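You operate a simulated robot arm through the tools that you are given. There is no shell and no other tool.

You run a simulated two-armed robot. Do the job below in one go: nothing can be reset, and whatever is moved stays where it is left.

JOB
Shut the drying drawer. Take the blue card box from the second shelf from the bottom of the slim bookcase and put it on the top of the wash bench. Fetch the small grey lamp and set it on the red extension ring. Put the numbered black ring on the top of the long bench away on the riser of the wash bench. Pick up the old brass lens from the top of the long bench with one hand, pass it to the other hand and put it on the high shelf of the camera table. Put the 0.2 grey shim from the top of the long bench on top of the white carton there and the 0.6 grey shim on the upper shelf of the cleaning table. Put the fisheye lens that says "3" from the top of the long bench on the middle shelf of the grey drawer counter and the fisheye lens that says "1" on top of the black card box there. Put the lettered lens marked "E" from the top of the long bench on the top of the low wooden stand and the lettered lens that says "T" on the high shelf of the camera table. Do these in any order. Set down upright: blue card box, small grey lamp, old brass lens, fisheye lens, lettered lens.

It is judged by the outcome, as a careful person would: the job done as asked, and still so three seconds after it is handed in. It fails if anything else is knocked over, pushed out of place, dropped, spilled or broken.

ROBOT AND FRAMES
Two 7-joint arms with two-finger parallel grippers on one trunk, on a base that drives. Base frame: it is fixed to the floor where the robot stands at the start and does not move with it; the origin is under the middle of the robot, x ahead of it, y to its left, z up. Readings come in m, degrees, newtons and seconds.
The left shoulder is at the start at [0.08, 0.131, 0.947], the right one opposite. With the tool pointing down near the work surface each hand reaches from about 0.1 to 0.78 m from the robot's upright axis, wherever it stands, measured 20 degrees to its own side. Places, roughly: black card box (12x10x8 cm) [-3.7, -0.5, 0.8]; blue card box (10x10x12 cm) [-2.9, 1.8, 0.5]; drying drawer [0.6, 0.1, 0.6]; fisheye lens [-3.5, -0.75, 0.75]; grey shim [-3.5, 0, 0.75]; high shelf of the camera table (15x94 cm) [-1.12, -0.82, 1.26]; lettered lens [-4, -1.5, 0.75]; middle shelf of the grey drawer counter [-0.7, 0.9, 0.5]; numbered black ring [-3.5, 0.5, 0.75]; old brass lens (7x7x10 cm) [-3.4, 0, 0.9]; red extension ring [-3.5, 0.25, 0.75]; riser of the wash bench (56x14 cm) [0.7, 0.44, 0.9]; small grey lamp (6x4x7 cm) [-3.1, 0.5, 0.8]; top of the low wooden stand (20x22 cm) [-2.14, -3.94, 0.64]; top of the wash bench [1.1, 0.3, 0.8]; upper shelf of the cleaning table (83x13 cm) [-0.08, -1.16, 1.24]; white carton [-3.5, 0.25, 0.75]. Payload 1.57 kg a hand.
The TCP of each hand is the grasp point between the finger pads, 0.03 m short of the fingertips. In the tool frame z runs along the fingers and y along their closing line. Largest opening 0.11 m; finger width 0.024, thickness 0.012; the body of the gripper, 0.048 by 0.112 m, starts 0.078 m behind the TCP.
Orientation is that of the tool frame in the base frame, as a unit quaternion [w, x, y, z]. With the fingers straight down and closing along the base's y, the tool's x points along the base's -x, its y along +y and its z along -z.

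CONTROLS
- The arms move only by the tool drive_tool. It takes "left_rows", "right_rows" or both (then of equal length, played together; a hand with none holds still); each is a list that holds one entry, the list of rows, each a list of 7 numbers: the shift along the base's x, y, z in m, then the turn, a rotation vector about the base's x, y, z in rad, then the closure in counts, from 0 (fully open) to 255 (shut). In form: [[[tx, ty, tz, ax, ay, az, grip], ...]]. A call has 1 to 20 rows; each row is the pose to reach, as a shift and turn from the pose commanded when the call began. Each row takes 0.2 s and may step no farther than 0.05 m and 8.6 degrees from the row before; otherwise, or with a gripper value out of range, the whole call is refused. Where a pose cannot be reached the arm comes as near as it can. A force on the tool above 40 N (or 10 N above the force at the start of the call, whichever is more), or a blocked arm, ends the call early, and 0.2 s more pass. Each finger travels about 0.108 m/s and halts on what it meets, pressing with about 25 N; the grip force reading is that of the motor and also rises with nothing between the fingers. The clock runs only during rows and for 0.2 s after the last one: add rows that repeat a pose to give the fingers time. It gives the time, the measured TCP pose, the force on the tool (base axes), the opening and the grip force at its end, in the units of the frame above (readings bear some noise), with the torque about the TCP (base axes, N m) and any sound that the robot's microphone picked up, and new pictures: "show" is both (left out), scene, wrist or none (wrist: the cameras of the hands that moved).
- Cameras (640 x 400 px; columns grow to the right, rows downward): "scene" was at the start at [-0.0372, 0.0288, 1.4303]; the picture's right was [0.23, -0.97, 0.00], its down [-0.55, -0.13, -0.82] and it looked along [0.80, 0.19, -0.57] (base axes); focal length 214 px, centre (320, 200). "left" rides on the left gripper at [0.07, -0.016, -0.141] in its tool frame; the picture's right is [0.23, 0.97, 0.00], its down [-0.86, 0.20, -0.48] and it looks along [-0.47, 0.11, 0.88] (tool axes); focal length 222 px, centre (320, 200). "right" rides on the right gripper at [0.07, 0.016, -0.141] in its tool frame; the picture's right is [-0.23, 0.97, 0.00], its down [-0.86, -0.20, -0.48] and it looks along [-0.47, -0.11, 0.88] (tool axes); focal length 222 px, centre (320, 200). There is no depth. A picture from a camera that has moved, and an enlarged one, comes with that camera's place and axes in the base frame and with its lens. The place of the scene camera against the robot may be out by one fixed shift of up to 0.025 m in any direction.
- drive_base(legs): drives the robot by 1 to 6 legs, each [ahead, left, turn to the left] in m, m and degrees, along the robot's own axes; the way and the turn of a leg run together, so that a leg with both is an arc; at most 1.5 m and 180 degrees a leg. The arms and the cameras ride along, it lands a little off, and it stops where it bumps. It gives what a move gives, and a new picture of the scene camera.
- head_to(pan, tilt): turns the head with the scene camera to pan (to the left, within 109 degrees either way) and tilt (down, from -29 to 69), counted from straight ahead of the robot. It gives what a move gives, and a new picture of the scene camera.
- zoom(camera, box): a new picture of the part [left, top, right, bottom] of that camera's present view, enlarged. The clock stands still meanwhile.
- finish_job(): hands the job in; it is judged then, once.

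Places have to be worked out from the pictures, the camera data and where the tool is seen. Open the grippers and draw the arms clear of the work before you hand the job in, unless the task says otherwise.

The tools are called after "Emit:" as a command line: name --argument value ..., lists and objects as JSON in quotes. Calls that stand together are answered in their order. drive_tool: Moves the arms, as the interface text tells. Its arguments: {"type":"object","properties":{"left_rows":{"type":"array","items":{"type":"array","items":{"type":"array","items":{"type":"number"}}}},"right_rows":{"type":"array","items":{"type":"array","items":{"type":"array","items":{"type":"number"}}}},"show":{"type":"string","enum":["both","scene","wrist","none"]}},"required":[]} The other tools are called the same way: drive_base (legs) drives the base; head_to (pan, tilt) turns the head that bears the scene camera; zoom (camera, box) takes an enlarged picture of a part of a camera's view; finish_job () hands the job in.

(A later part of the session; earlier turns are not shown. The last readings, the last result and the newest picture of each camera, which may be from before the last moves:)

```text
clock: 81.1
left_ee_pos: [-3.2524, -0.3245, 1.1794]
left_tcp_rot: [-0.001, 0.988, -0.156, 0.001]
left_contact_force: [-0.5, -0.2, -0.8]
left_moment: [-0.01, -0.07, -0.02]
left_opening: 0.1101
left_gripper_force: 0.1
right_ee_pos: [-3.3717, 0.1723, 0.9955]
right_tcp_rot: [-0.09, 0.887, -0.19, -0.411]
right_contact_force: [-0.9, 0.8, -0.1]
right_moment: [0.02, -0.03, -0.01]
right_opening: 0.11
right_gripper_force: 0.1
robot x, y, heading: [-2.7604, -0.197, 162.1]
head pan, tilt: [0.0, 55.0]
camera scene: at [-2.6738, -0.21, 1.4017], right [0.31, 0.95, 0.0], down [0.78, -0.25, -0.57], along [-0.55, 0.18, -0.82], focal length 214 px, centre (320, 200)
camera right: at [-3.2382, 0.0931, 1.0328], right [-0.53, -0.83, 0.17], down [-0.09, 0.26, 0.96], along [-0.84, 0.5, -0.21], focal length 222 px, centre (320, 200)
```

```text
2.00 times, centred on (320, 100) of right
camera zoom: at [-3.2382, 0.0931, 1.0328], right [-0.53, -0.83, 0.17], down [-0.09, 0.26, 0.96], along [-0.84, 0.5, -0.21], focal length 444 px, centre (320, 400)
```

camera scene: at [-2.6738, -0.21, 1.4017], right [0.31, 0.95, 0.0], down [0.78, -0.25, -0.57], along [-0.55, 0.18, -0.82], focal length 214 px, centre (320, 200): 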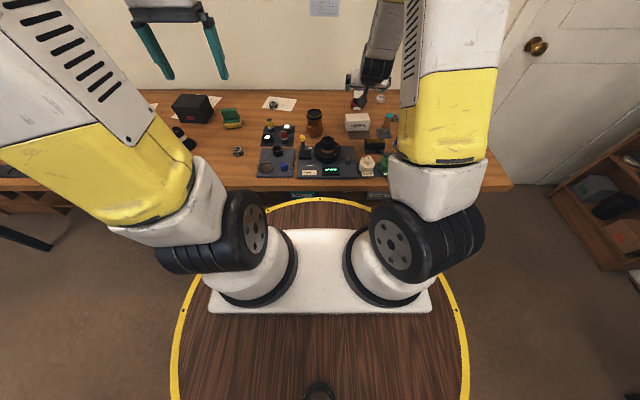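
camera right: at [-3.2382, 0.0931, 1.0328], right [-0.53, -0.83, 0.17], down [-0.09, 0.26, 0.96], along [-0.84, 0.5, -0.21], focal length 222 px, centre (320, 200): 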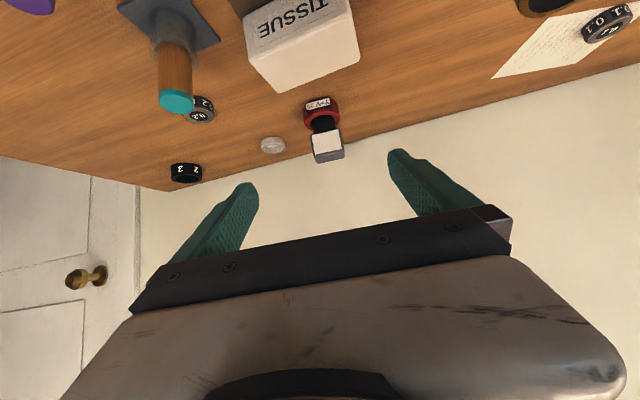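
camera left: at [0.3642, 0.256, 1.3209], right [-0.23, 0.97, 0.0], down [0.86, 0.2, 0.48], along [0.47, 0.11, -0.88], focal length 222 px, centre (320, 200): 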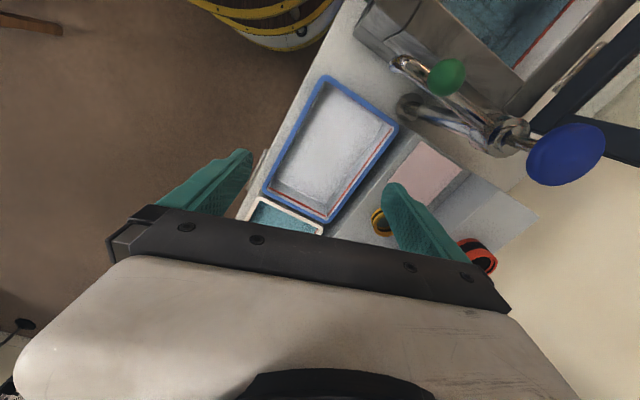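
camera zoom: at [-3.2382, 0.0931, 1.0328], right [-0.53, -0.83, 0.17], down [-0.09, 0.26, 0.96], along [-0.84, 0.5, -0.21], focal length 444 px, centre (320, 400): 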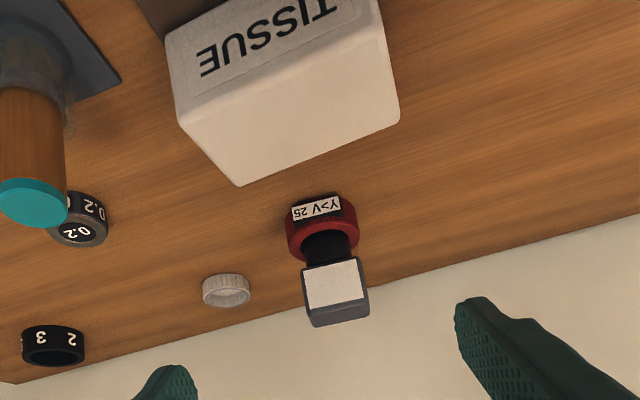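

The lamp is good. Next the 0.2 shim at about (-3.409, 0.373); I shift the base 0.2 m right, and re-angle the right hand (30° slant, approaching from the right to avoid the upright brush).

Emit:
drive_base --legs '[[0, -0.2, 0]]'

Emit:
drive_tool --right_rows '[[[0, 0, 0, -0.022, -0.085, 0.0825, 0], [0, 0, 0, -0.044, -0.17, 0.165, 0], [0, 0, 0, -0.066, -0.2545, 0.2474, 0], [0, 0, 0, -0.088, -0.3393, 0.3298, 0]]]'

Emit:
zoom --camera "right" --box '[160, 0, 480, 200]'

```text
clock: 82.7
left_ee_pos: [-3.1894, -0.1321, 1.1811]
left_tcp_rot: [-0.001, 0.988, -0.155, 0.0]
left_contact_force: [-0.6, 0.1, -0.8]
left_moment: [0.0, 0.01, -0.03]
left_opening: 0.11
left_gripper_force: 0.0
right_ee_pos: [-3.3095, 0.3647, 0.9966]
right_tcp_rot: [-0.091, 0.887, -0.19, -0.412]
right_contact_force: [0.4, -0.9, 0.2]
right_moment: [-0.01, 0.02, 0.0]
right_opening: 0.1099
right_gripper_force: 0.1
robot x, y, heading: [-2.6935, -0.0027, 162.2]
head pan, tilt: [0.0, 55.0]
camera scene: at [-2.6112, -0.0174, 1.4017], right [0.31, 0.95, 0.0], down [0.78, -0.25, -0.57], along [-0.55, 0.18, -0.82], focal length 214 px, centre (320, 200)
```

scene: 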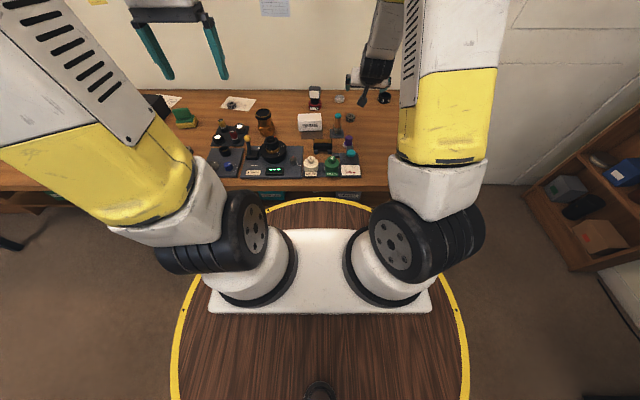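

```text
clock: 83.7
left_ee_pos: [-3.1889, -0.1333, 1.1799]
left_tcp_rot: [0.0, 0.988, -0.155, 0.0]
left_contact_force: [-0.3, -0.4, 0.0]
left_moment: [-0.04, 0.05, -0.04]
left_opening: 0.1101
left_gripper_force: 0.0
right_ee_pos: [-3.3097, 0.3637, 0.9959]
right_tcp_rot: [-0.014, 0.966, -0.041, -0.256]
right_contact_force: [0.3, 0.9, 1.0]
right_moment: [0.0, 0.0, -0.02]
right_opening: 0.1098
right_gripper_force: 0.1
robot x, y, heading: [-2.6919, -0.0041, 162.0]
head pan, tilt: [0.0, 55.0]
camera scene: at [-2.6111, -0.0175, 1.4017], right [0.31, 0.95, 0.0], down [0.78, -0.25, -0.57], along [-0.55, 0.18, -0.82], focal length 214 px, centre (320, 200)
camera right: at [-3.1807, 0.3349, 1.0833], right [-0.28, -0.95, 0.11], down [-0.49, 0.24, 0.84], along [-0.83, 0.18, -0.53], focal length 222 px, centre (320, 200)
```

scene: 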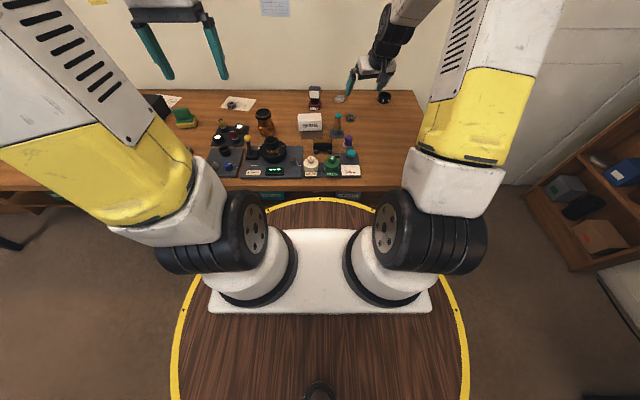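
right: 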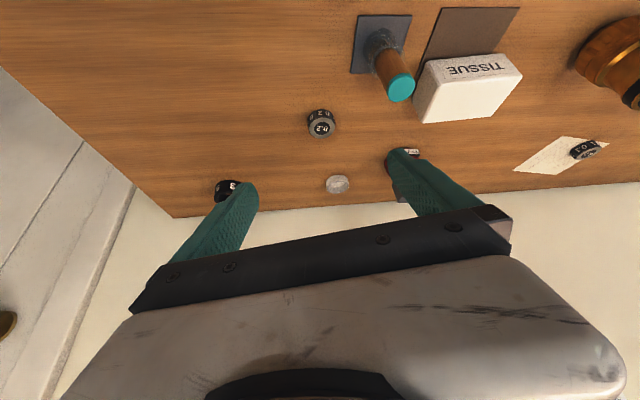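

```text
2.00 times, centred on (320, 100) of right
camera zoom: at [-3.1807, 0.3349, 1.0833], right [-0.28, -0.95, 0.11], down [-0.49, 0.24, 0.84], along [-0.83, 0.18, -0.53], focal length 444 px, centre (320, 400)
```

zoom: 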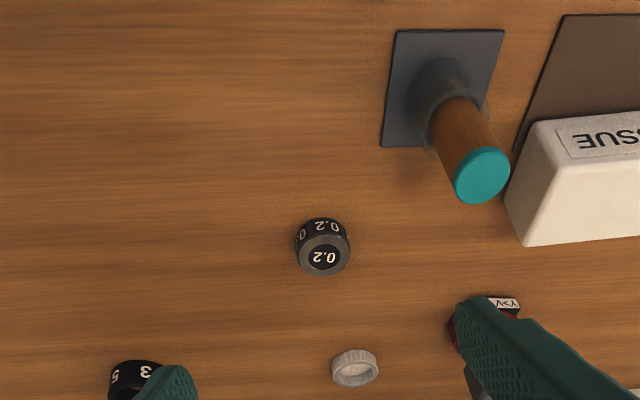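

Very clear: shim 0.2 is at (-3.405, 0.369), top ≈0.816, bench ≈0.795. I descend over it and close.

Emit:
drive_tool --right_rows '[[[-0.043, 0.002, -0.01, 0, 0, 0, 0], [-0.0863, 0.0043, -0.03, 0, 0, 0, 0], [-0.0863, 0.0043, -0.07, 0, 0, 0, 0], [-0.0863, 0.0043, -0.11, 0, 0, 0, 0], [-0.0863, 0.0043, -0.14, 0, 0, 0, 0], [-0.0863, 0.0043, -0.158, 0, 0, 0, 0], [-0.0863, 0.0043, -0.165, 0, 0, 0, 0]]]' --show "wrist"

```text
clock: 85.3
left_ee_pos: [-3.1869, -0.1321, 1.1812]
left_tcp_rot: [0.0, 0.988, -0.154, 0.0]
left_contact_force: [0.9, 0.5, 0.3]
left_moment: [0.0, 0.02, 0.01]
left_opening: 0.1099
left_gripper_force: 0.1
right_ee_pos: [-3.396, 0.3677, 0.8331]
right_tcp_rot: [-0.013, 0.965, -0.042, -0.259]
right_contact_force: [13.4, -1.2, 21.3]
right_moment: [-1.18, -0.22, 0.78]
right_opening: 0.11
right_gripper_force: 0.1
robot x, y, heading: [-2.6919, -0.0058, 162.2]
head pan, tilt: [0.0, 55.0]
camera right: at [-3.2666, 0.3389, 0.9195], right [-0.28, -0.95, 0.11], down [-0.48, 0.24, 0.84], along [-0.83, 0.18, -0.53], focal length 222 px, centre (320, 200)
```

right: 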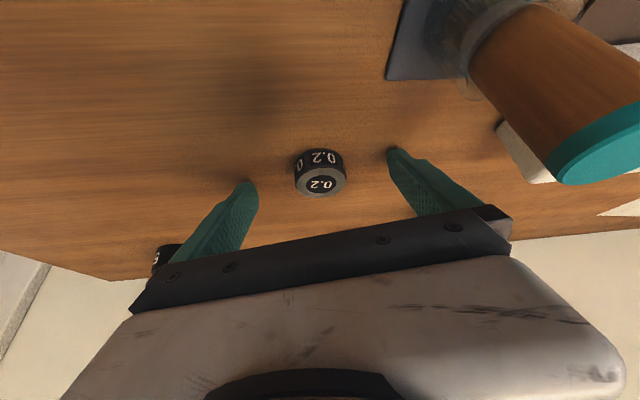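

The left fingertip touches the bench (force reading), so the bench top is about z≈0.80. I rise 4 mm and close on the shim.

Emit:
drive_tool --right_rows '[[[0, 0, 0.003, 0, 0, 0, 0], [0, 0, 0.006, 0, 0, 0, 0], [0, 0, 0.006, 0, 0, 0, 150], [0, 0, 0.006, 0, 0, 0, 255], [0, 0, 0.006, 0, 0, 0, 255], [0, 0, 0.006, 0, 0, 0, 255]]]' --show "wrist"

```text
clock: 86.7
left_ee_pos: [-3.1895, -0.133, 1.1797]
left_tcp_rot: [0.0, 0.988, -0.154, -0.001]
left_contact_force: [0.6, 0.6, 0.5]
left_moment: [0.02, -0.01, -0.01]
left_opening: 0.11
left_gripper_force: 0.0
right_ee_pos: [-3.397, 0.3673, 0.8351]
right_tcp_rot: [-0.013, 0.965, -0.041, -0.257]
right_contact_force: [0.4, -0.1, 0.3]
right_moment: [0.01, 0.0, -0.01]
right_opening: 0.039
right_gripper_force: 25.2
robot x, y, heading: [-2.6916, -0.0067, 162.2]
head pan, tilt: [0.0, 55.0]
camera right: at [-3.267, 0.3391, 0.9236], right [-0.28, -0.95, 0.11], down [-0.49, 0.24, 0.84], along [-0.83, 0.18, -0.53], focal length 222 px, centre (320, 200)
```

right: 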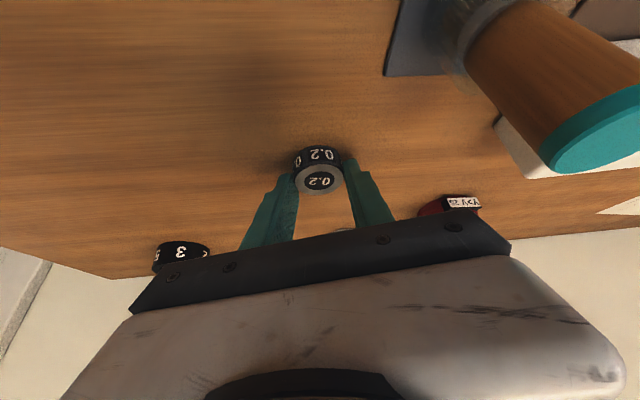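

Gripped (3.9 cm). I lift it straight up and look over to the carton.

Emit:
drive_tool --right_rows '[[[0, 0, 0.03, 0, 0, 0, 255], [0, 0, 0.06, 0, 0, 0, 255], [0, 0, 0.1, 0, 0, 0, 255], [0.02, -0.03, 0.13, 0, 0, 0, 255], [0.03, -0.07, 0.13, 0, 0, 0, 255], [0.04, -0.11, 0.13, 0, 0, 0, 255]]]'

Emit:
zoom --camera "right" --box '[220, 0, 540, 200]'

```text
clock: 88.1
left_ee_pos: [-3.1894, -0.1326, 1.1787]
left_tcp_rot: [0.0, 0.988, -0.155, -0.001]
left_contact_force: [0.2, -0.1, 0.6]
left_moment: [-0.02, 0.0, 0.0]
left_opening: 0.1099
left_gripper_force: 0.0
right_ee_pos: [-3.3549, 0.2584, 0.9651]
right_tcp_rot: [-0.013, 0.965, -0.042, -0.257]
right_contact_force: [-0.3, 0.3, -1.2]
right_moment: [-0.05, -0.01, 0.04]
right_opening: 0.039
right_gripper_force: 25.0
robot x, y, heading: [-2.6922, -0.0064, 162.3]
head pan, tilt: [0.0, 55.0]
camera scene: at [-2.6112, -0.0169, 1.4017], right [0.31, 0.95, 0.0], down [0.78, -0.25, -0.57], along [-0.55, 0.18, -0.82], focal length 214 px, centre (320, 200)
camera right: at [-3.2263, 0.2299, 1.0531], right [-0.28, -0.95, 0.11], down [-0.49, 0.24, 0.84], along [-0.83, 0.18, -0.53], focal length 222 px, centre (320, 200)
```

scene: 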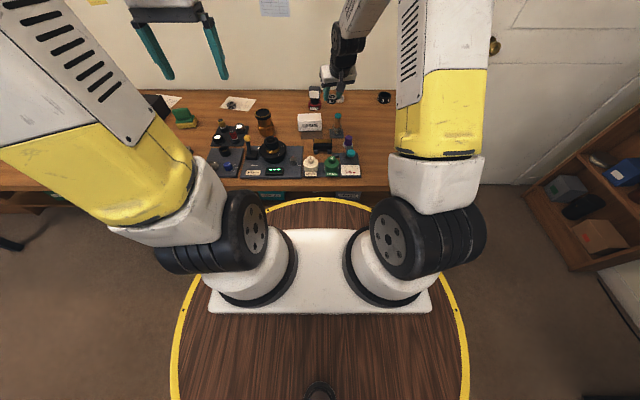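
right: 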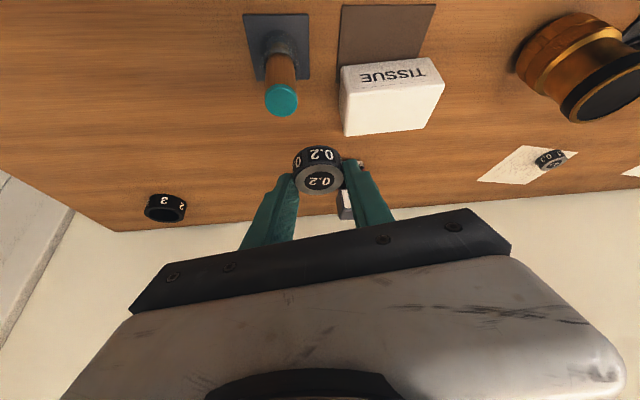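

```text
2.00 times, centred on (380, 100) of right
camera zoom: at [-3.2263, 0.2299, 1.0531], right [-0.28, -0.95, 0.11], down [-0.49, 0.24, 0.84], along [-0.83, 0.18, -0.53], focal length 444 px, centre (200, 400)
```

zoom: 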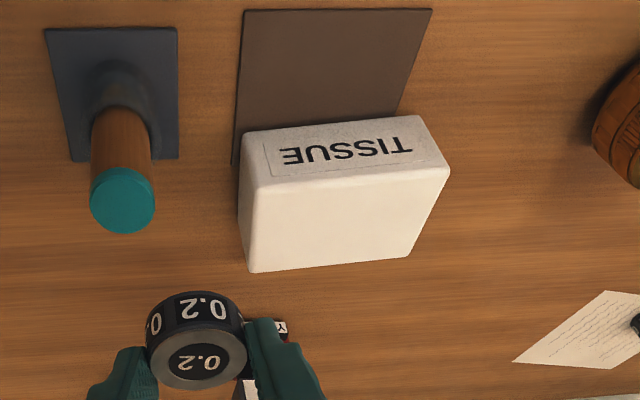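

Carton top is at about (-3.398, 0.181, z 0.854). I move the shim over it and lower to just above contact.

Emit:
drive_tool --right_rows '[[[-0.018, -0.04, 0, 0, 0, 0, 255], [-0.035, -0.079, 0, 0, 0, 0, 255], [-0.035, -0.079, -0.03, 0, 0, 0, 255], [-0.035, -0.079, -0.055, 0, 0, 0, 255], [-0.035, -0.079, -0.068, 0, 0, 0, 255], [-0.035, -0.079, -0.071, 0, 0, 0, 255], [-0.035, -0.079, -0.074, 0, 0, 0, 255], [-0.035, -0.079, -0.074, 0, 0, 0, 255]]]' --show "wrist"

```text
clock: 89.9
left_ee_pos: [-3.1888, -0.1328, 1.1793]
left_tcp_rot: [0.001, 0.988, -0.156, 0.001]
left_contact_force: [0.8, 0.0, -0.5]
left_moment: [0.03, 0.0, 0.01]
left_opening: 0.1098
left_gripper_force: 0.0
right_ee_pos: [-3.3924, 0.1778, 0.8916]
right_tcp_rot: [-0.013, 0.966, -0.041, -0.257]
right_contact_force: [0.2, -0.3, -0.6]
right_moment: [0.01, 0.0, -0.01]
right_opening: 0.039
right_gripper_force: 25.0
robot x, y, heading: [-2.6918, -0.0022, 162.0]
head pan, tilt: [0.0, 55.0]
camera right: at [-3.262, 0.15, 0.9794], right [-0.28, -0.95, 0.11], down [-0.49, 0.24, 0.84], along [-0.83, 0.18, -0.53], focal length 222 px, centre (320, 200)
```

right: 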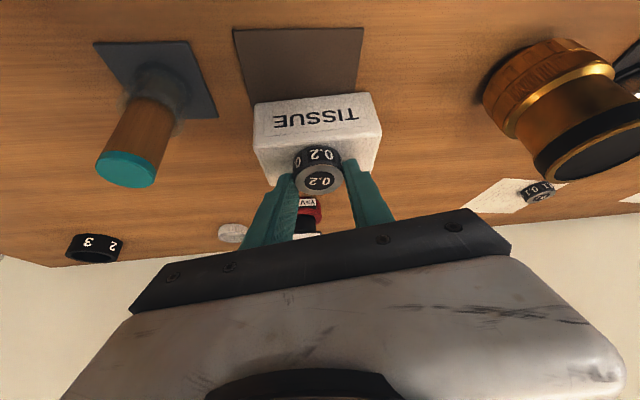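

Centred over the carton, no contact yet. I lower a few millimetres more.

Emit:
drive_tool --right_rows '[[[0, 0, -0.0015, 0, 0, 0, 255], [0, 0, -0.003, 0, 0, 0, 255], [0, 0, -0.004, 0, 0, 0, 255]]]' --show "none"

Emit:
zoom --camera "right" --box '[240, 80, 400, 200]'

```text
clock: 90.7
left_ee_pos: [-3.189, -0.1316, 1.1802]
left_tcp_rot: [0.0, 0.988, -0.154, 0.0]
left_contact_force: [-0.5, 0.0, 0.2]
left_moment: [-0.02, -0.01, -0.01]
left_opening: 0.1098
left_gripper_force: 0.1
right_ee_pos: [-3.3918, 0.1782, 0.8886]
right_tcp_rot: [-0.012, 0.965, -0.041, -0.259]
right_contact_force: [4.7, -1.3, 13.4]
right_moment: [-0.12, -0.32, -0.03]
right_opening: 0.0388
right_gripper_force: 24.7
robot x, y, heading: [-2.6949, -0.0068, 162.2]
head pan, tilt: [0.0, 55.0]
```

```text
3.33 times, centred on (320, 140) of right
camera zoom: at [-3.2621, 0.1497, 0.9769], right [-0.28, -0.95, 0.11], down [-0.48, 0.24, 0.84], along [-0.83, 0.18, -0.53], focal length 740 px, centre (320, 400)
```

zoom: 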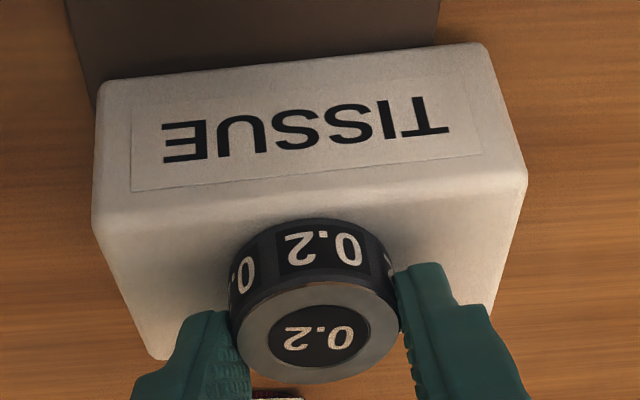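

Contact at 13 N with the shim squarely on the carton. I ease up 1 mm, open, and withdraw.

Emit:
drive_tool --right_rows '[[[0, 0, 0.0015, 0, 0, 0, 255], [0, 0, 0.0015, 0, 0, 0, 140], [0, 0, 0.0015, 0, 0, 0, 90], [0, 0, 0.0015, 0, 0, 0, 60], [0.02, -0.002, 0.036, 0, 0, 0, 60], [0.03, -0.003, 0.07, 0, 0, 0, 60], [0.05, -0.003, 0.11, 0, 0, 0, 30], [0.07, -0.003, 0.14, 0, 0, 0, 0]]]'

Emit:
zoom --camera "right" --box '[160, 0, 480, 200]'

```text
clock: 92.5
left_ee_pos: [-3.1904, -0.1321, 1.1805]
left_tcp_rot: [0.0, 0.988, -0.155, 0.0]
left_contact_force: [-0.3, 0.2, -0.3]
left_moment: [-0.01, -0.01, 0.02]
left_opening: 0.1101
left_gripper_force: 0.0
right_ee_pos: [-3.3204, 0.1772, 1.0286]
right_tcp_rot: [-0.013, 0.965, -0.042, -0.257]
right_contact_force: [-1.3, -0.6, 1.0]
right_moment: [0.01, -0.02, 0.02]
right_opening: 0.1101
right_gripper_force: 0.0
robot x, y, heading: [-2.6997, -0.008, 162.1]
head pan, tilt: [0.0, 55.0]
camera scene: at [-2.6115, -0.0174, 1.4017], right [0.31, 0.95, 0.0], down [0.78, -0.25, -0.57], along [-0.55, 0.18, -0.82], focal length 214 px, centre (320, 200)
camera right: at [-3.1918, 0.1479, 1.1158], right [-0.28, -0.95, 0.11], down [-0.49, 0.24, 0.84], along [-0.83, 0.18, -0.53], focal length 222 px, centre (320, 200)
```

scene: 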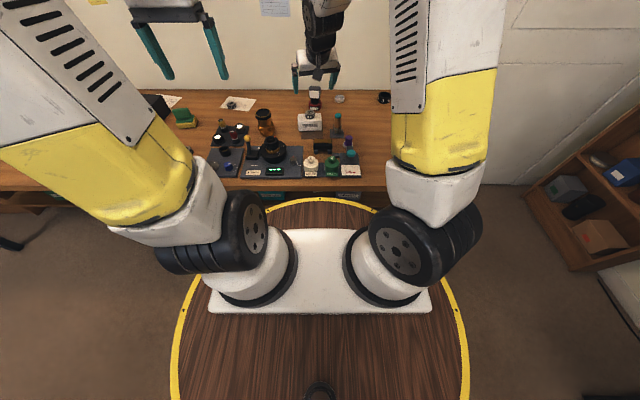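
right: 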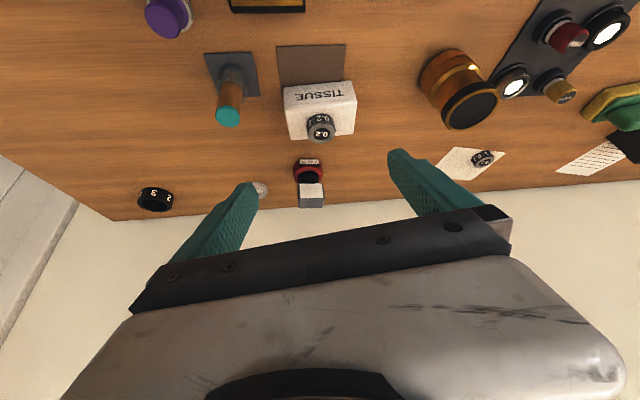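

```text
2.00 times, centred on (320, 100) of right
camera zoom: at [-3.1918, 0.1479, 1.1158], right [-0.28, -0.95, 0.11], down [-0.49, 0.24, 0.84], along [-0.83, 0.18, -0.53], focal length 444 px, centre (320, 400)
```

zoom: 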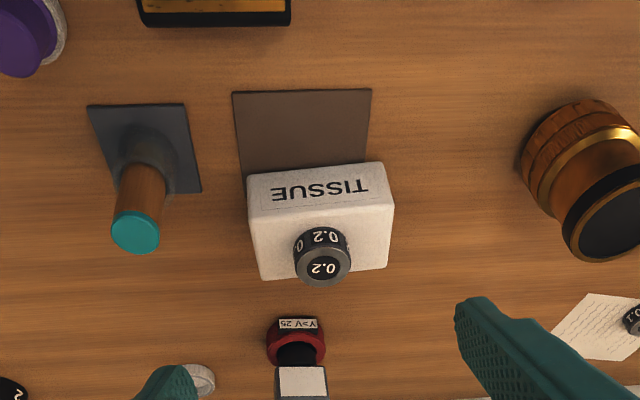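

The 0.2 shim sits on the carton. Next I fetch the numbered black ring from the bench's right end; I straighten the right hand, back off and go round toward that end.

Emit:
drive_tool --right_rows '[[[0.03, 0, 0.02, 0.011, -0.13, 0, 0], [0.06, 0, 0.04, 0.022, -0.26, 0, 0], [0.09, 0, 0.06, 0.033, -0.39, 0, 0], [0.12, 0, 0.07, 0.045, -0.52, 0, 0]]]' --show "none"

Emit:
drive_base --legs '[[-0.12, 0, 0], [0, -0.6, 0]]'

Emit:
head_to --pan -20 --tilt 40

Emit:
head_to --pan -80 --tilt 40

```text
clock: 93.5
left_ee_pos: [-3.1892, -0.1318, 1.1796]
left_tcp_rot: [-0.001, 0.988, -0.155, 0.001]
left_contact_force: [-0.3, -0.1, 0.3]
left_moment: [-0.06, 0.03, 0.03]
left_opening: 0.1101
left_gripper_force: 0.1
right_ee_pos: [-3.2011, 0.1766, 1.0996]
right_tcp_rot: [-0.046, 0.998, -0.031, -0.001]
right_contact_force: [-0.1, 1.4, 0.7]
right_moment: [0.0, 0.01, 0.02]
right_opening: 0.1102
right_gripper_force: 0.0
robot x, y, heading: [-2.6923, -0.0085, 161.9]
head pan, tilt: [0.0, 55.0]
```

```text
clock: 97.7
left_ee_pos: [-2.8902, 0.4006, 1.1791]
left_tcp_rot: [0.0, 0.988, -0.153, 0.0]
left_contact_force: [0.7, 0.0, -0.1]
left_moment: [-0.01, -0.04, 0.01]
left_opening: 0.1099
left_gripper_force: 0.1
right_ee_pos: [-2.9037, 0.7077, 1.0986]
right_tcp_rot: [-0.045, 0.999, -0.03, -0.001]
right_contact_force: [1.0, -0.3, 0.2]
right_moment: [0.03, 0.0, 0.03]
right_opening: 0.1101
right_gripper_force: 0.1
robot x, y, heading: [-2.3957, 0.5277, 162.8]
head pan, tilt: [0.0, 55.0]
camera scene: at [-2.3127, 0.5161, 1.4017], right [0.3, 0.95, 0.0], down [0.78, -0.25, -0.57], along [-0.55, 0.17, -0.82], focal length 214 px, centre (320, 200)
```

scene: 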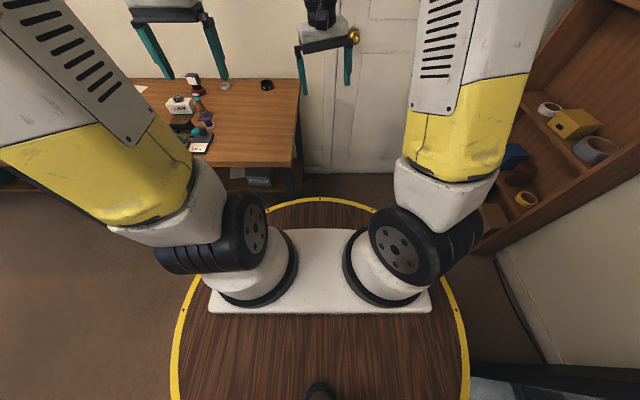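

```text
clock: 98.5
left_ee_pos: [-2.8906, 0.4002, 1.1799]
left_tcp_rot: [0.0, 0.988, -0.153, 0.0]
left_contact_force: [0.7, -0.4, -0.3]
left_moment: [-0.01, 0.0, -0.01]
left_opening: 0.1102
left_gripper_force: 0.1
right_ee_pos: [-2.9038, 0.7076, 1.0995]
right_tcp_rot: [-0.045, 0.999, -0.029, -0.001]
right_contact_force: [-0.4, 0.2, 0.6]
right_moment: [0.0, 0.02, 0.02]
right_opening: 0.1098
right_gripper_force: 0.1
robot x, y, heading: [-2.3976, 0.5295, 162.3]
head pan, tilt: [-20.0, 40.0]
camera scene: at [-2.3113, 0.5461, 1.4223], right [0.61, 0.79, 0.0], down [0.51, -0.39, -0.77], along [-0.61, 0.47, -0.64], focal length 214 px, centre (320, 200)
```

scene: 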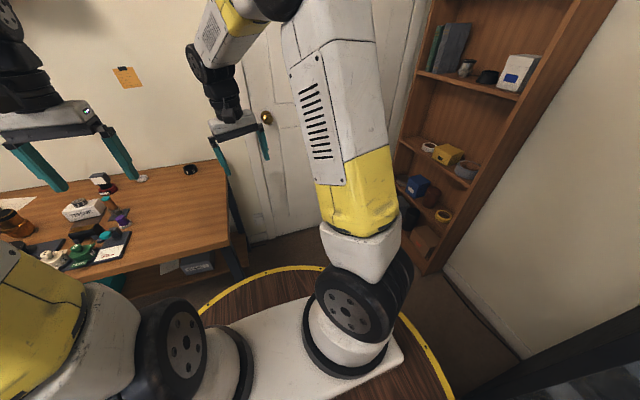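

```text
clock: 99.8
left_ee_pos: [-2.8905, 0.4005, 1.1797]
left_tcp_rot: [0.0, 0.988, -0.153, 0.0]
left_contact_force: [0.0, 0.0, -0.7]
left_moment: [0.04, -0.03, -0.01]
left_opening: 0.1101
left_gripper_force: 0.0
right_ee_pos: [-2.9033, 0.7072, 1.0993]
right_tcp_rot: [-0.045, 0.999, -0.03, -0.002]
right_contact_force: [0.4, -0.1, -0.8]
right_moment: [0.05, 0.01, 0.0]
right_opening: 0.1101
right_gripper_force: 0.1
robot x, y, heading: [-2.3923, 0.5277, 162.4]
head pan, tilt: [-80.0, 40.0]
camera scene: at [-2.2327, 0.5784, 1.4224], right [0.99, -0.13, 0.0], down [-0.09, -0.64, -0.77], along [0.1, 0.76, -0.64], focal length 214 px, centre (320, 200)
```

scene: 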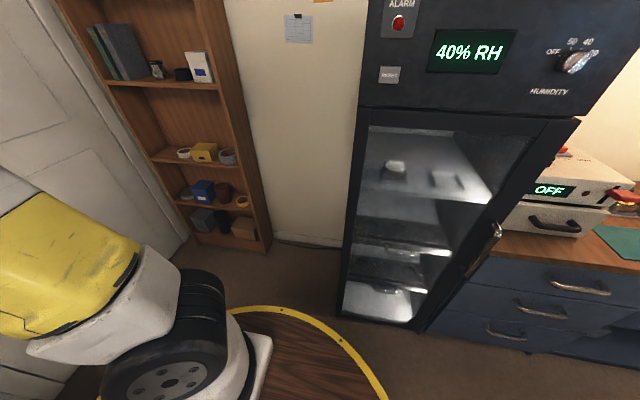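

Map is clear: the bench's right end is at room Y≈-0.32 and the bookcase front is at Y≈0.87, leaving room for me between. I drive round and turn to face the ring's corner.

Emit:
drive_base --legs '[[0.3, -0.3, 0], [0, 0, 75], [0.09, -0.36, 0]]'

Emit:
head_to --pan -20 --tilt 50

```text
clock: 107.6
left_ee_pos: [-2.9451, 0.5122, 1.1801]
left_tcp_rot: [0.0, 0.879, 0.477, 0.0]
left_contact_force: [0.1, -0.7, 0.5]
left_moment: [0.03, -0.01, 0.01]
left_opening: 0.1098
left_gripper_force: 0.0
right_ee_pos: [-3.2444, 0.5795, 1.0983]
right_tcp_rot: [-0.034, 0.812, 0.582, -0.028]
right_contact_force: [-0.3, -0.5, -0.5]
right_moment: [0.03, -0.01, -0.03]
right_opening: 0.1098
right_gripper_force: 0.0
robot x, y, heading: [-2.9379, 1.0255, -123.3]
head pan, tilt: [-80.0, 40.0]
camera scene: at [-2.9229, 1.1828, 1.4224], right [0.39, 0.92, 0.0], down [0.59, -0.25, -0.77], along [-0.7, 0.3, -0.64], focal length 214 px, centre (320, 200)
```

scene: 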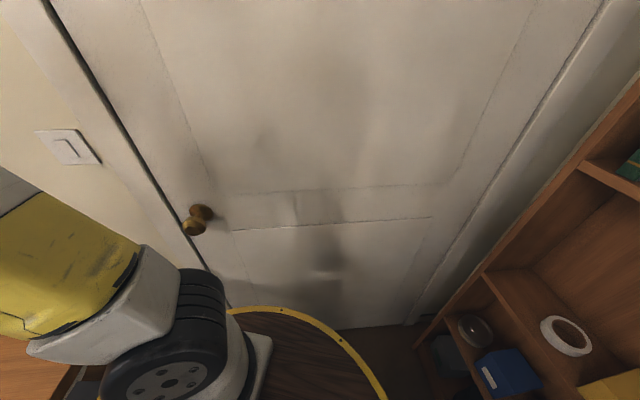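

```text
clock: 108.9
left_ee_pos: [-2.9444, 0.5117, 1.18]
left_tcp_rot: [0.001, 0.879, 0.477, 0.0]
left_contact_force: [-0.3, 0.2, -0.3]
left_moment: [0.0, 0.04, 0.02]
left_opening: 0.1099
left_gripper_force: 0.1
right_ee_pos: [-3.2454, 0.5791, 1.0987]
right_tcp_rot: [-0.034, 0.812, 0.582, -0.029]
right_contact_force: [0.3, -0.3, 0.3]
right_moment: [0.02, 0.02, -0.01]
right_opening: 0.11
right_gripper_force: 0.0
robot x, y, heading: [-2.9395, 1.0276, -123.0]
head pan, tilt: [-20.0, 50.0]
camera scene: at [-2.9063, 1.1032, 1.4082], right [-0.6, 0.8, 0.0], down [0.61, 0.46, -0.64], along [-0.51, -0.39, -0.77], focal length 214 px, centre (320, 200)
```

scene: 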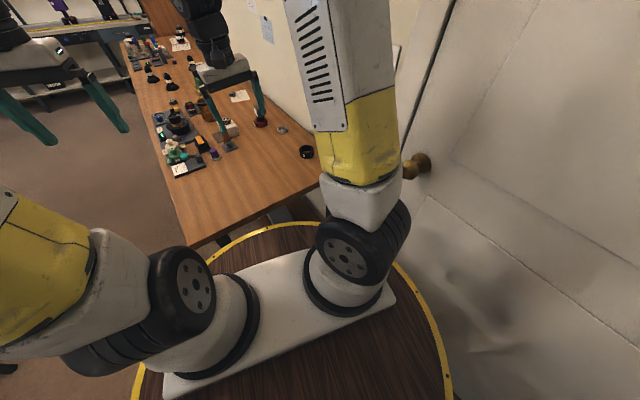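

I'm beside the bench end; the black ring is about at (-3.49, 0.60). I level the right hand and bring it closer for a precise look.

Emit:
drive_tool --right_rows '[[[-0.03, 0, -0.02, -0.01, -0.043, 0, 0], [-0.06, 0, -0.05, -0.021, -0.087, 0, 0], [-0.09, 0.005, -0.08, -0.021, -0.087, 0, 0]]]'

Emit:
zoom --camera "right" --box '[160, 60, 480, 260]'

```text
clock: 109.7
left_ee_pos: [-2.945, 0.5107, 1.1794]
left_tcp_rot: [0.001, 0.879, 0.478, 0.0]
left_contact_force: [0.4, 0.1, 0.1]
left_moment: [0.0, 0.01, 0.02]
left_opening: 0.1099
left_gripper_force: 0.0
right_ee_pos: [-3.3343, 0.5853, 1.0195]
right_tcp_rot: [-0.001, 0.813, 0.583, 0.001]
right_contact_force: [0.8, 1.0, 0.3]
right_moment: [0.0, 0.04, -0.04]
right_opening: 0.11
right_gripper_force: 0.1
robot x, y, heading: [-2.9344, 1.0214, -123.3]
head pan, tilt: [-20.0, 50.0]
camera scene: at [-2.906, 1.1033, 1.4082], right [-0.6, 0.8, 0.0], down [0.61, 0.46, -0.64], along [-0.51, -0.39, -0.77], focal length 214 px, centre (320, 200)
camera right: at [-3.2966, 0.6442, 1.1601], right [0.85, -0.53, 0.0], down [-0.46, -0.75, 0.48], along [-0.25, -0.4, -0.88], focal length 222 px, centre (320, 200)
```

scene: 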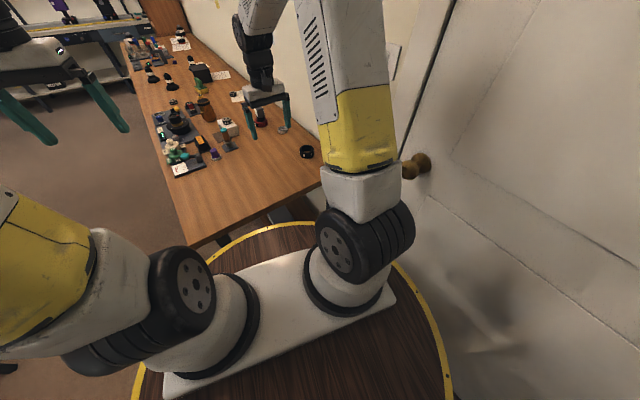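
right: 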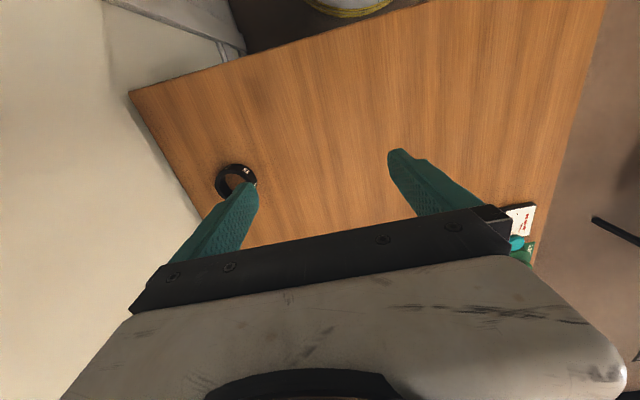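

```text
2.00 times, centred on (320, 160) of right
camera zoom: at [-3.2966, 0.6442, 1.1601], right [0.85, -0.53, 0.0], down [-0.46, -0.75, 0.48], along [-0.25, -0.4, -0.88], focal length 444 px, centre (320, 280)
```

zoom: 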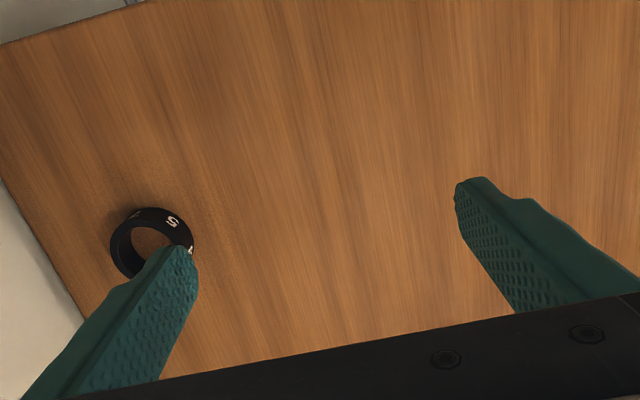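

Ring is at about (-3.495, 0.594), ~8 cm from the wall edge. I go above it with the fingers slightly narrowed and recheck.

Emit:
drive_tool --right_rows '[[[-0.04, 0.002, -0.01, 0, 0, 0, 35], [-0.08, 0.004, -0.03, 0, 0, 0, 35], [-0.12, 0.006, -0.05, 0, 0, 0, 35], [-0.161, 0.009, -0.08, 0, 0, 0, 35], [-0.161, 0.009, -0.1, 0, 0, 0, 35]]]' --show "wrist"

Emit:
zoom --camera "right" --box '[200, 100, 440, 250]'

```text
refused: row 4 steps farther than a row can; nothing moved
```

```text
2.67 times, centred on (320, 175) of right
camera zoom: at [-3.2966, 0.6442, 1.1601], right [0.85, -0.53, 0.0], down [-0.46, -0.75, 0.48], along [-0.25, -0.4, -0.88], focal length 592 px, centre (320, 267)
```

zoom: 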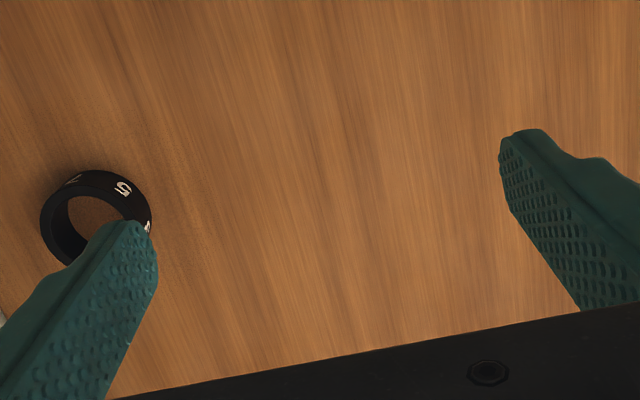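

The step was slightly too long; I resend it with smaller steps.

Emit:
drive_tool --right_rows '[[[-0.04, 0.002, -0.01, 0, 0, 0, 35], [-0.08, 0.004, -0.03, 0, 0, 0, 35], [-0.12, 0.006, -0.05, 0, 0, 0, 35], [-0.161, 0.009, -0.07, 0, 0, 0, 35], [-0.161, 0.009, -0.1, 0, 0, 0, 35]]]' --show "wrist"

Emit:
zoom --camera "right" --box '[200, 100, 440, 250]'

```text
clock: 110.9
left_ee_pos: [-2.9448, 0.511, 1.18]
left_tcp_rot: [0.0, 0.879, 0.477, 0.0]
left_contact_force: [-0.5, 0.1, 0.0]
left_moment: [-0.02, -0.02, -0.02]
left_opening: 0.1101
left_gripper_force: 0.1
right_ee_pos: [-3.4974, 0.5935, 0.9195]
right_tcp_rot: [-0.001, 0.812, 0.583, 0.002]
right_contact_force: [0.4, 0.3, -0.9]
right_moment: [-0.03, 0.03, 0.0]
right_opening: 0.0949
right_gripper_force: 0.0
robot x, y, heading: [-2.937, 1.0222, -123.2]
head pan, tilt: [-20.0, 50.0]
camera right: at [-3.4589, 0.6537, 1.0606], right [0.85, -0.53, 0.0], down [-0.46, -0.75, 0.48], along [-0.25, -0.4, -0.88], focal length 222 px, centre (320, 200)
```

right: 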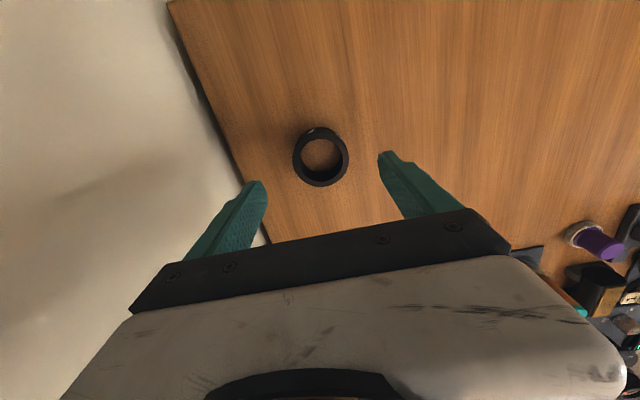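

```text
2.67 times, centred on (320, 175) of right
camera zoom: at [-3.4589, 0.6537, 1.0606], right [0.85, -0.53, 0.0], down [-0.46, -0.75, 0.48], along [-0.25, -0.4, -0.88], focal length 592 px, centre (320, 267)
```

zoom: 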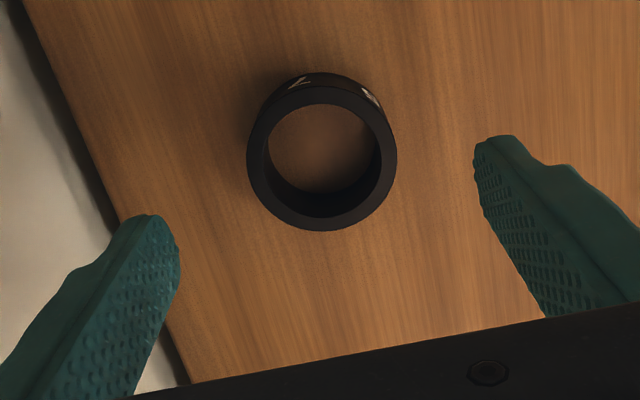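

Ring centre refined to (-3.499, 0.587). I lower over it and close.

Emit:
drive_tool --right_rows '[[[-0.002, -0.006, -0.03, 0, 0, 0, 35], [-0.002, -0.006, -0.06, 0, 0, 0, 35], [-0.002, -0.006, -0.077, 0, 0, 0, 35], [-0.002, -0.006, -0.085, 0, 0, 0, 35], [-0.002, -0.006, -0.085, 0, 0, 0, 160], [-0.002, -0.006, -0.085, 0, 0, 0, 255], [-0.002, -0.006, -0.085, 0, 0, 0, 255]]]' --show "wrist"

```text
clock: 112.5
left_ee_pos: [-2.9455, 0.511, 1.1798]
left_tcp_rot: [0.0, 0.879, 0.477, -0.001]
left_contact_force: [-0.1, -0.3, 0.4]
left_moment: [0.01, -0.01, 0.02]
left_opening: 0.11
left_gripper_force: 0.1
right_ee_pos: [-3.4984, 0.5884, 0.8337]
right_tcp_rot: [-0.001, 0.812, 0.584, 0.001]
right_contact_force: [0.3, 0.6, -0.5]
right_moment: [0.01, 0.0, 0.0]
right_opening: 0.0605
right_gripper_force: 25.1
robot x, y, heading: [-2.9417, 1.0259, -123.1]
head pan, tilt: [-20.0, 50.0]
camera right: at [-3.4602, 0.6473, 0.975], right [0.85, -0.53, 0.0], down [-0.46, -0.75, 0.48], along [-0.25, -0.4, -0.88], focal length 222 px, centre (320, 200)
```

right: 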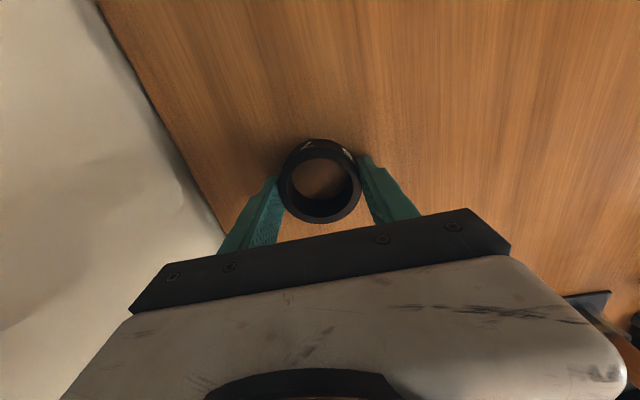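

Ring gripped (6.05 cm). I lift it and tuck the hand in for the turn toward the bookcase.

Emit:
drive_tool --right_rows '[[[0, 0, 0.04, 0, 0, 0, 255], [0, 0, 0.08, 0, 0, 0, 255], [0.02, 0.03, 0.11, 0, 0, 0, 255], [0.04, 0.06, 0.14, 0, 0, 0, 255], [0.065, 0.095, 0.165, 0, 0, 0, 255], [0.09, 0.13, 0.19, 0, 0, 0, 255], [0.12, 0.165, 0.21, 0, 0, 0, 255], [0.145, 0.2, 0.23, 0, 0, 0, 255], [0.145, 0.206, 0.26, 0, 0, 0, 255]]]' --show "scene"

Emit:
drive_base --legs '[[0, 0.2, 0], [0, 0, -83], [0, 0, -82]]'

Emit:
head_to --pan 0 --tilt 45

```text
refused: row 7 steps farther than a row can; nothing moved
```

```text
clock: 115.9
left_ee_pos: [-3.0661, 0.4958, 1.1791]
left_tcp_rot: [0.0, 0.98, 0.198, 0.0]
left_contact_force: [0.7, -0.1, 0.5]
left_moment: [0.0, 0.01, 0.01]
left_opening: 0.1103
left_gripper_force: 0.0
right_ee_pos: [-3.4781, 0.8538, 0.8349]
right_tcp_rot: [0.008, 0.945, 0.327, -0.001]
right_contact_force: [0.5, -0.7, 0.5]
right_moment: [0.09, 0.03, -0.01]
right_opening: 0.0605
right_gripper_force: 24.9
robot x, y, heading: [-2.7714, 0.9115, -157.0]
head pan, tilt: [-20.0, 50.0]
stopped in leg 2: the force on the tool passed its limit at 95 N (the readings are from after the stop); the commanded pose is now the measured one
camera scene: at [-2.7033, 0.9746, 1.4082], right [-0.05, 1.0, 0.0], down [0.77, 0.04, -0.64], along [-0.64, -0.03, -0.77], focal length 214 px, centre (320, 200)
```

scene: 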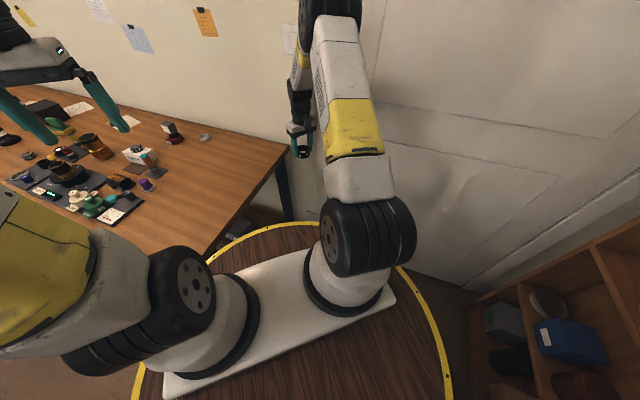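

```text
clock: 116.7
left_ee_pos: [-3.0657, 0.4951, 1.1801]
left_tcp_rot: [0.0, 0.98, 0.199, 0.0]
left_contact_force: [-0.5, 0.3, -0.1]
left_moment: [0.02, 0.0, 0.0]
left_opening: 0.1101
left_gripper_force: 0.2
right_ee_pos: [-3.4777, 0.8543, 0.836]
right_tcp_rot: [0.008, 0.945, 0.327, -0.001]
right_contact_force: [-0.7, -1.1, 0.2]
right_moment: [0.06, 0.02, 0.0]
right_opening: 0.0605
right_gripper_force: 25.2
robot x, y, heading: [-2.7725, 0.9177, -157.1]
head pan, tilt: [0.0, 45.0]
camera scene: at [-2.7014, 0.9469, 1.4151], right [-0.39, 0.92, 0.0], down [0.65, 0.27, -0.71], along [-0.65, -0.27, -0.71], focal length 214 px, centre (320, 200)
```

scene: 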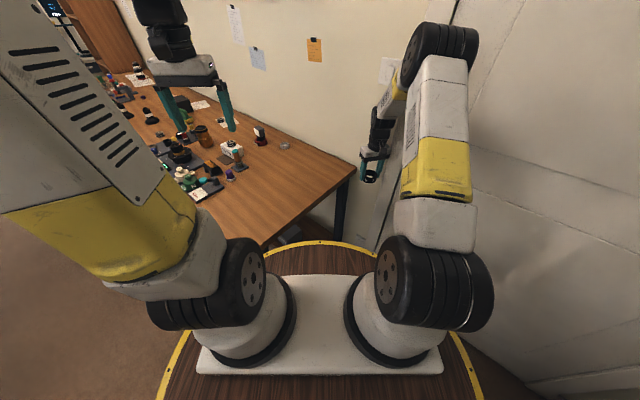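

The lift was refused (a step too long) but the base call went ahead, and the hand bumped the wall while turning; the ring is still held and the bench items look undisturbed. I now pull the hand back and up first, and will issue calls one at a time.

Emit:
drive_tool --right_rows '[[[0.025, 0.011, 0.03, 0, 0, 0, 255], [0.05, 0.021, 0.06, 0, 0, 0, 255], [0.075, 0.032, 0.095, 0, 0, 0, 255], [0.1, 0.043, 0.13, 0, 0, 0, 255], [0.125, 0.053, 0.165, 0, 0, 0, 255], [0.15, 0.064, 0.2, 0, 0, 0, 255], [0.175, 0.075, 0.235, 0, 0, 0, 255], [0.2, 0.085, 0.265, 0, 0, 0, 255], [0.235, 0.1, 0.28, 0, 0, 0, 255]]]'

```text
clock: 118.7
left_ee_pos: [-3.0655, 0.4949, 1.1796]
left_tcp_rot: [0.001, 0.98, 0.199, 0.0]
left_contact_force: [-0.4, 0.2, -0.7]
left_moment: [0.0, -0.06, 0.01]
left_opening: 0.1102
left_gripper_force: 0.1
right_ee_pos: [-3.2422, 0.9536, 1.1152]
right_tcp_rot: [0.007, 0.945, 0.328, -0.001]
right_contact_force: [-0.4, -0.2, -0.4]
right_moment: [0.01, -0.03, 0.02]
right_opening: 0.0605
right_gripper_force: 24.7
robot x, y, heading: [-2.7752, 0.9175, -157.1]
head pan, tilt: [0.0, 45.0]
camera scene: at [-2.7017, 0.9468, 1.4151], right [-0.39, 0.92, 0.0], down [0.65, 0.28, -0.71], along [-0.65, -0.27, -0.71], focal length 214 px, centre (320, 200)
camera right: at [-3.1772, 0.9839, 1.2565], right [0.42, -0.91, 0.01], down [-0.8, -0.37, 0.48], along [-0.43, -0.22, -0.88], focal length 222 px, centre (320, 200)
```

scene: 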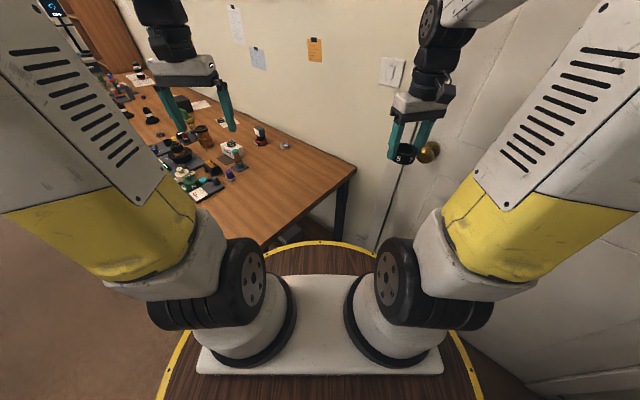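
right: 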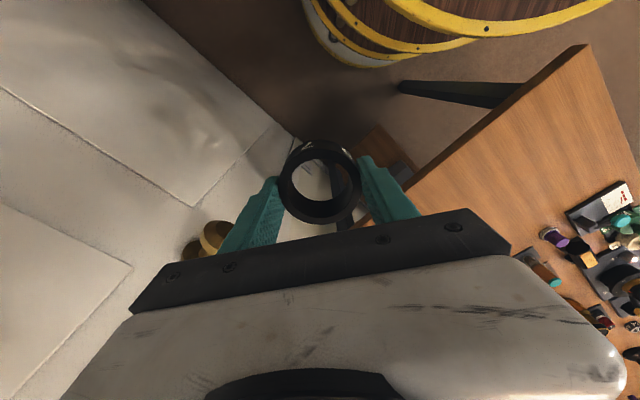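

The ring is secure. I now turn right to face the bookcase.

Emit:
drive_base --legs '[[0, 0, -65], [0, 0, -65.5]]'

```text
clock: 124.8
left_ee_pos: [-2.907, 1.4097, 1.1791]
left_tcp_rot: [0.0, -0.595, 0.804, 0.0]
left_contact_force: [0.4, 0.3, -0.7]
left_moment: [0.03, 0.01, -0.02]
left_opening: 0.11
left_gripper_force: 0.0
right_ee_pos: [-2.4434, 1.253, 1.1166]
right_tcp_rot: [-0.002, -0.697, 0.717, 0.008]
right_contact_force: [-1.0, -0.1, -0.4]
right_moment: [0.02, 0.02, 0.05]
right_opening: 0.0605
right_gripper_force: 25.2
robot x, y, heading: [-2.7696, 0.9147, 73.0]
head pan, tilt: [0.0, 45.0]
camera scene: at [-2.7722, 0.8683, 1.4151], right [0.96, -0.29, 0.0], down [-0.21, -0.68, -0.71], along [0.21, 0.68, -0.71], focal length 214 px, centre (320, 200)
```

scene: 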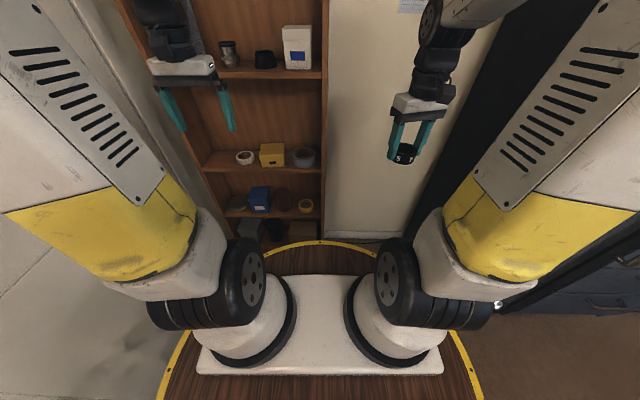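

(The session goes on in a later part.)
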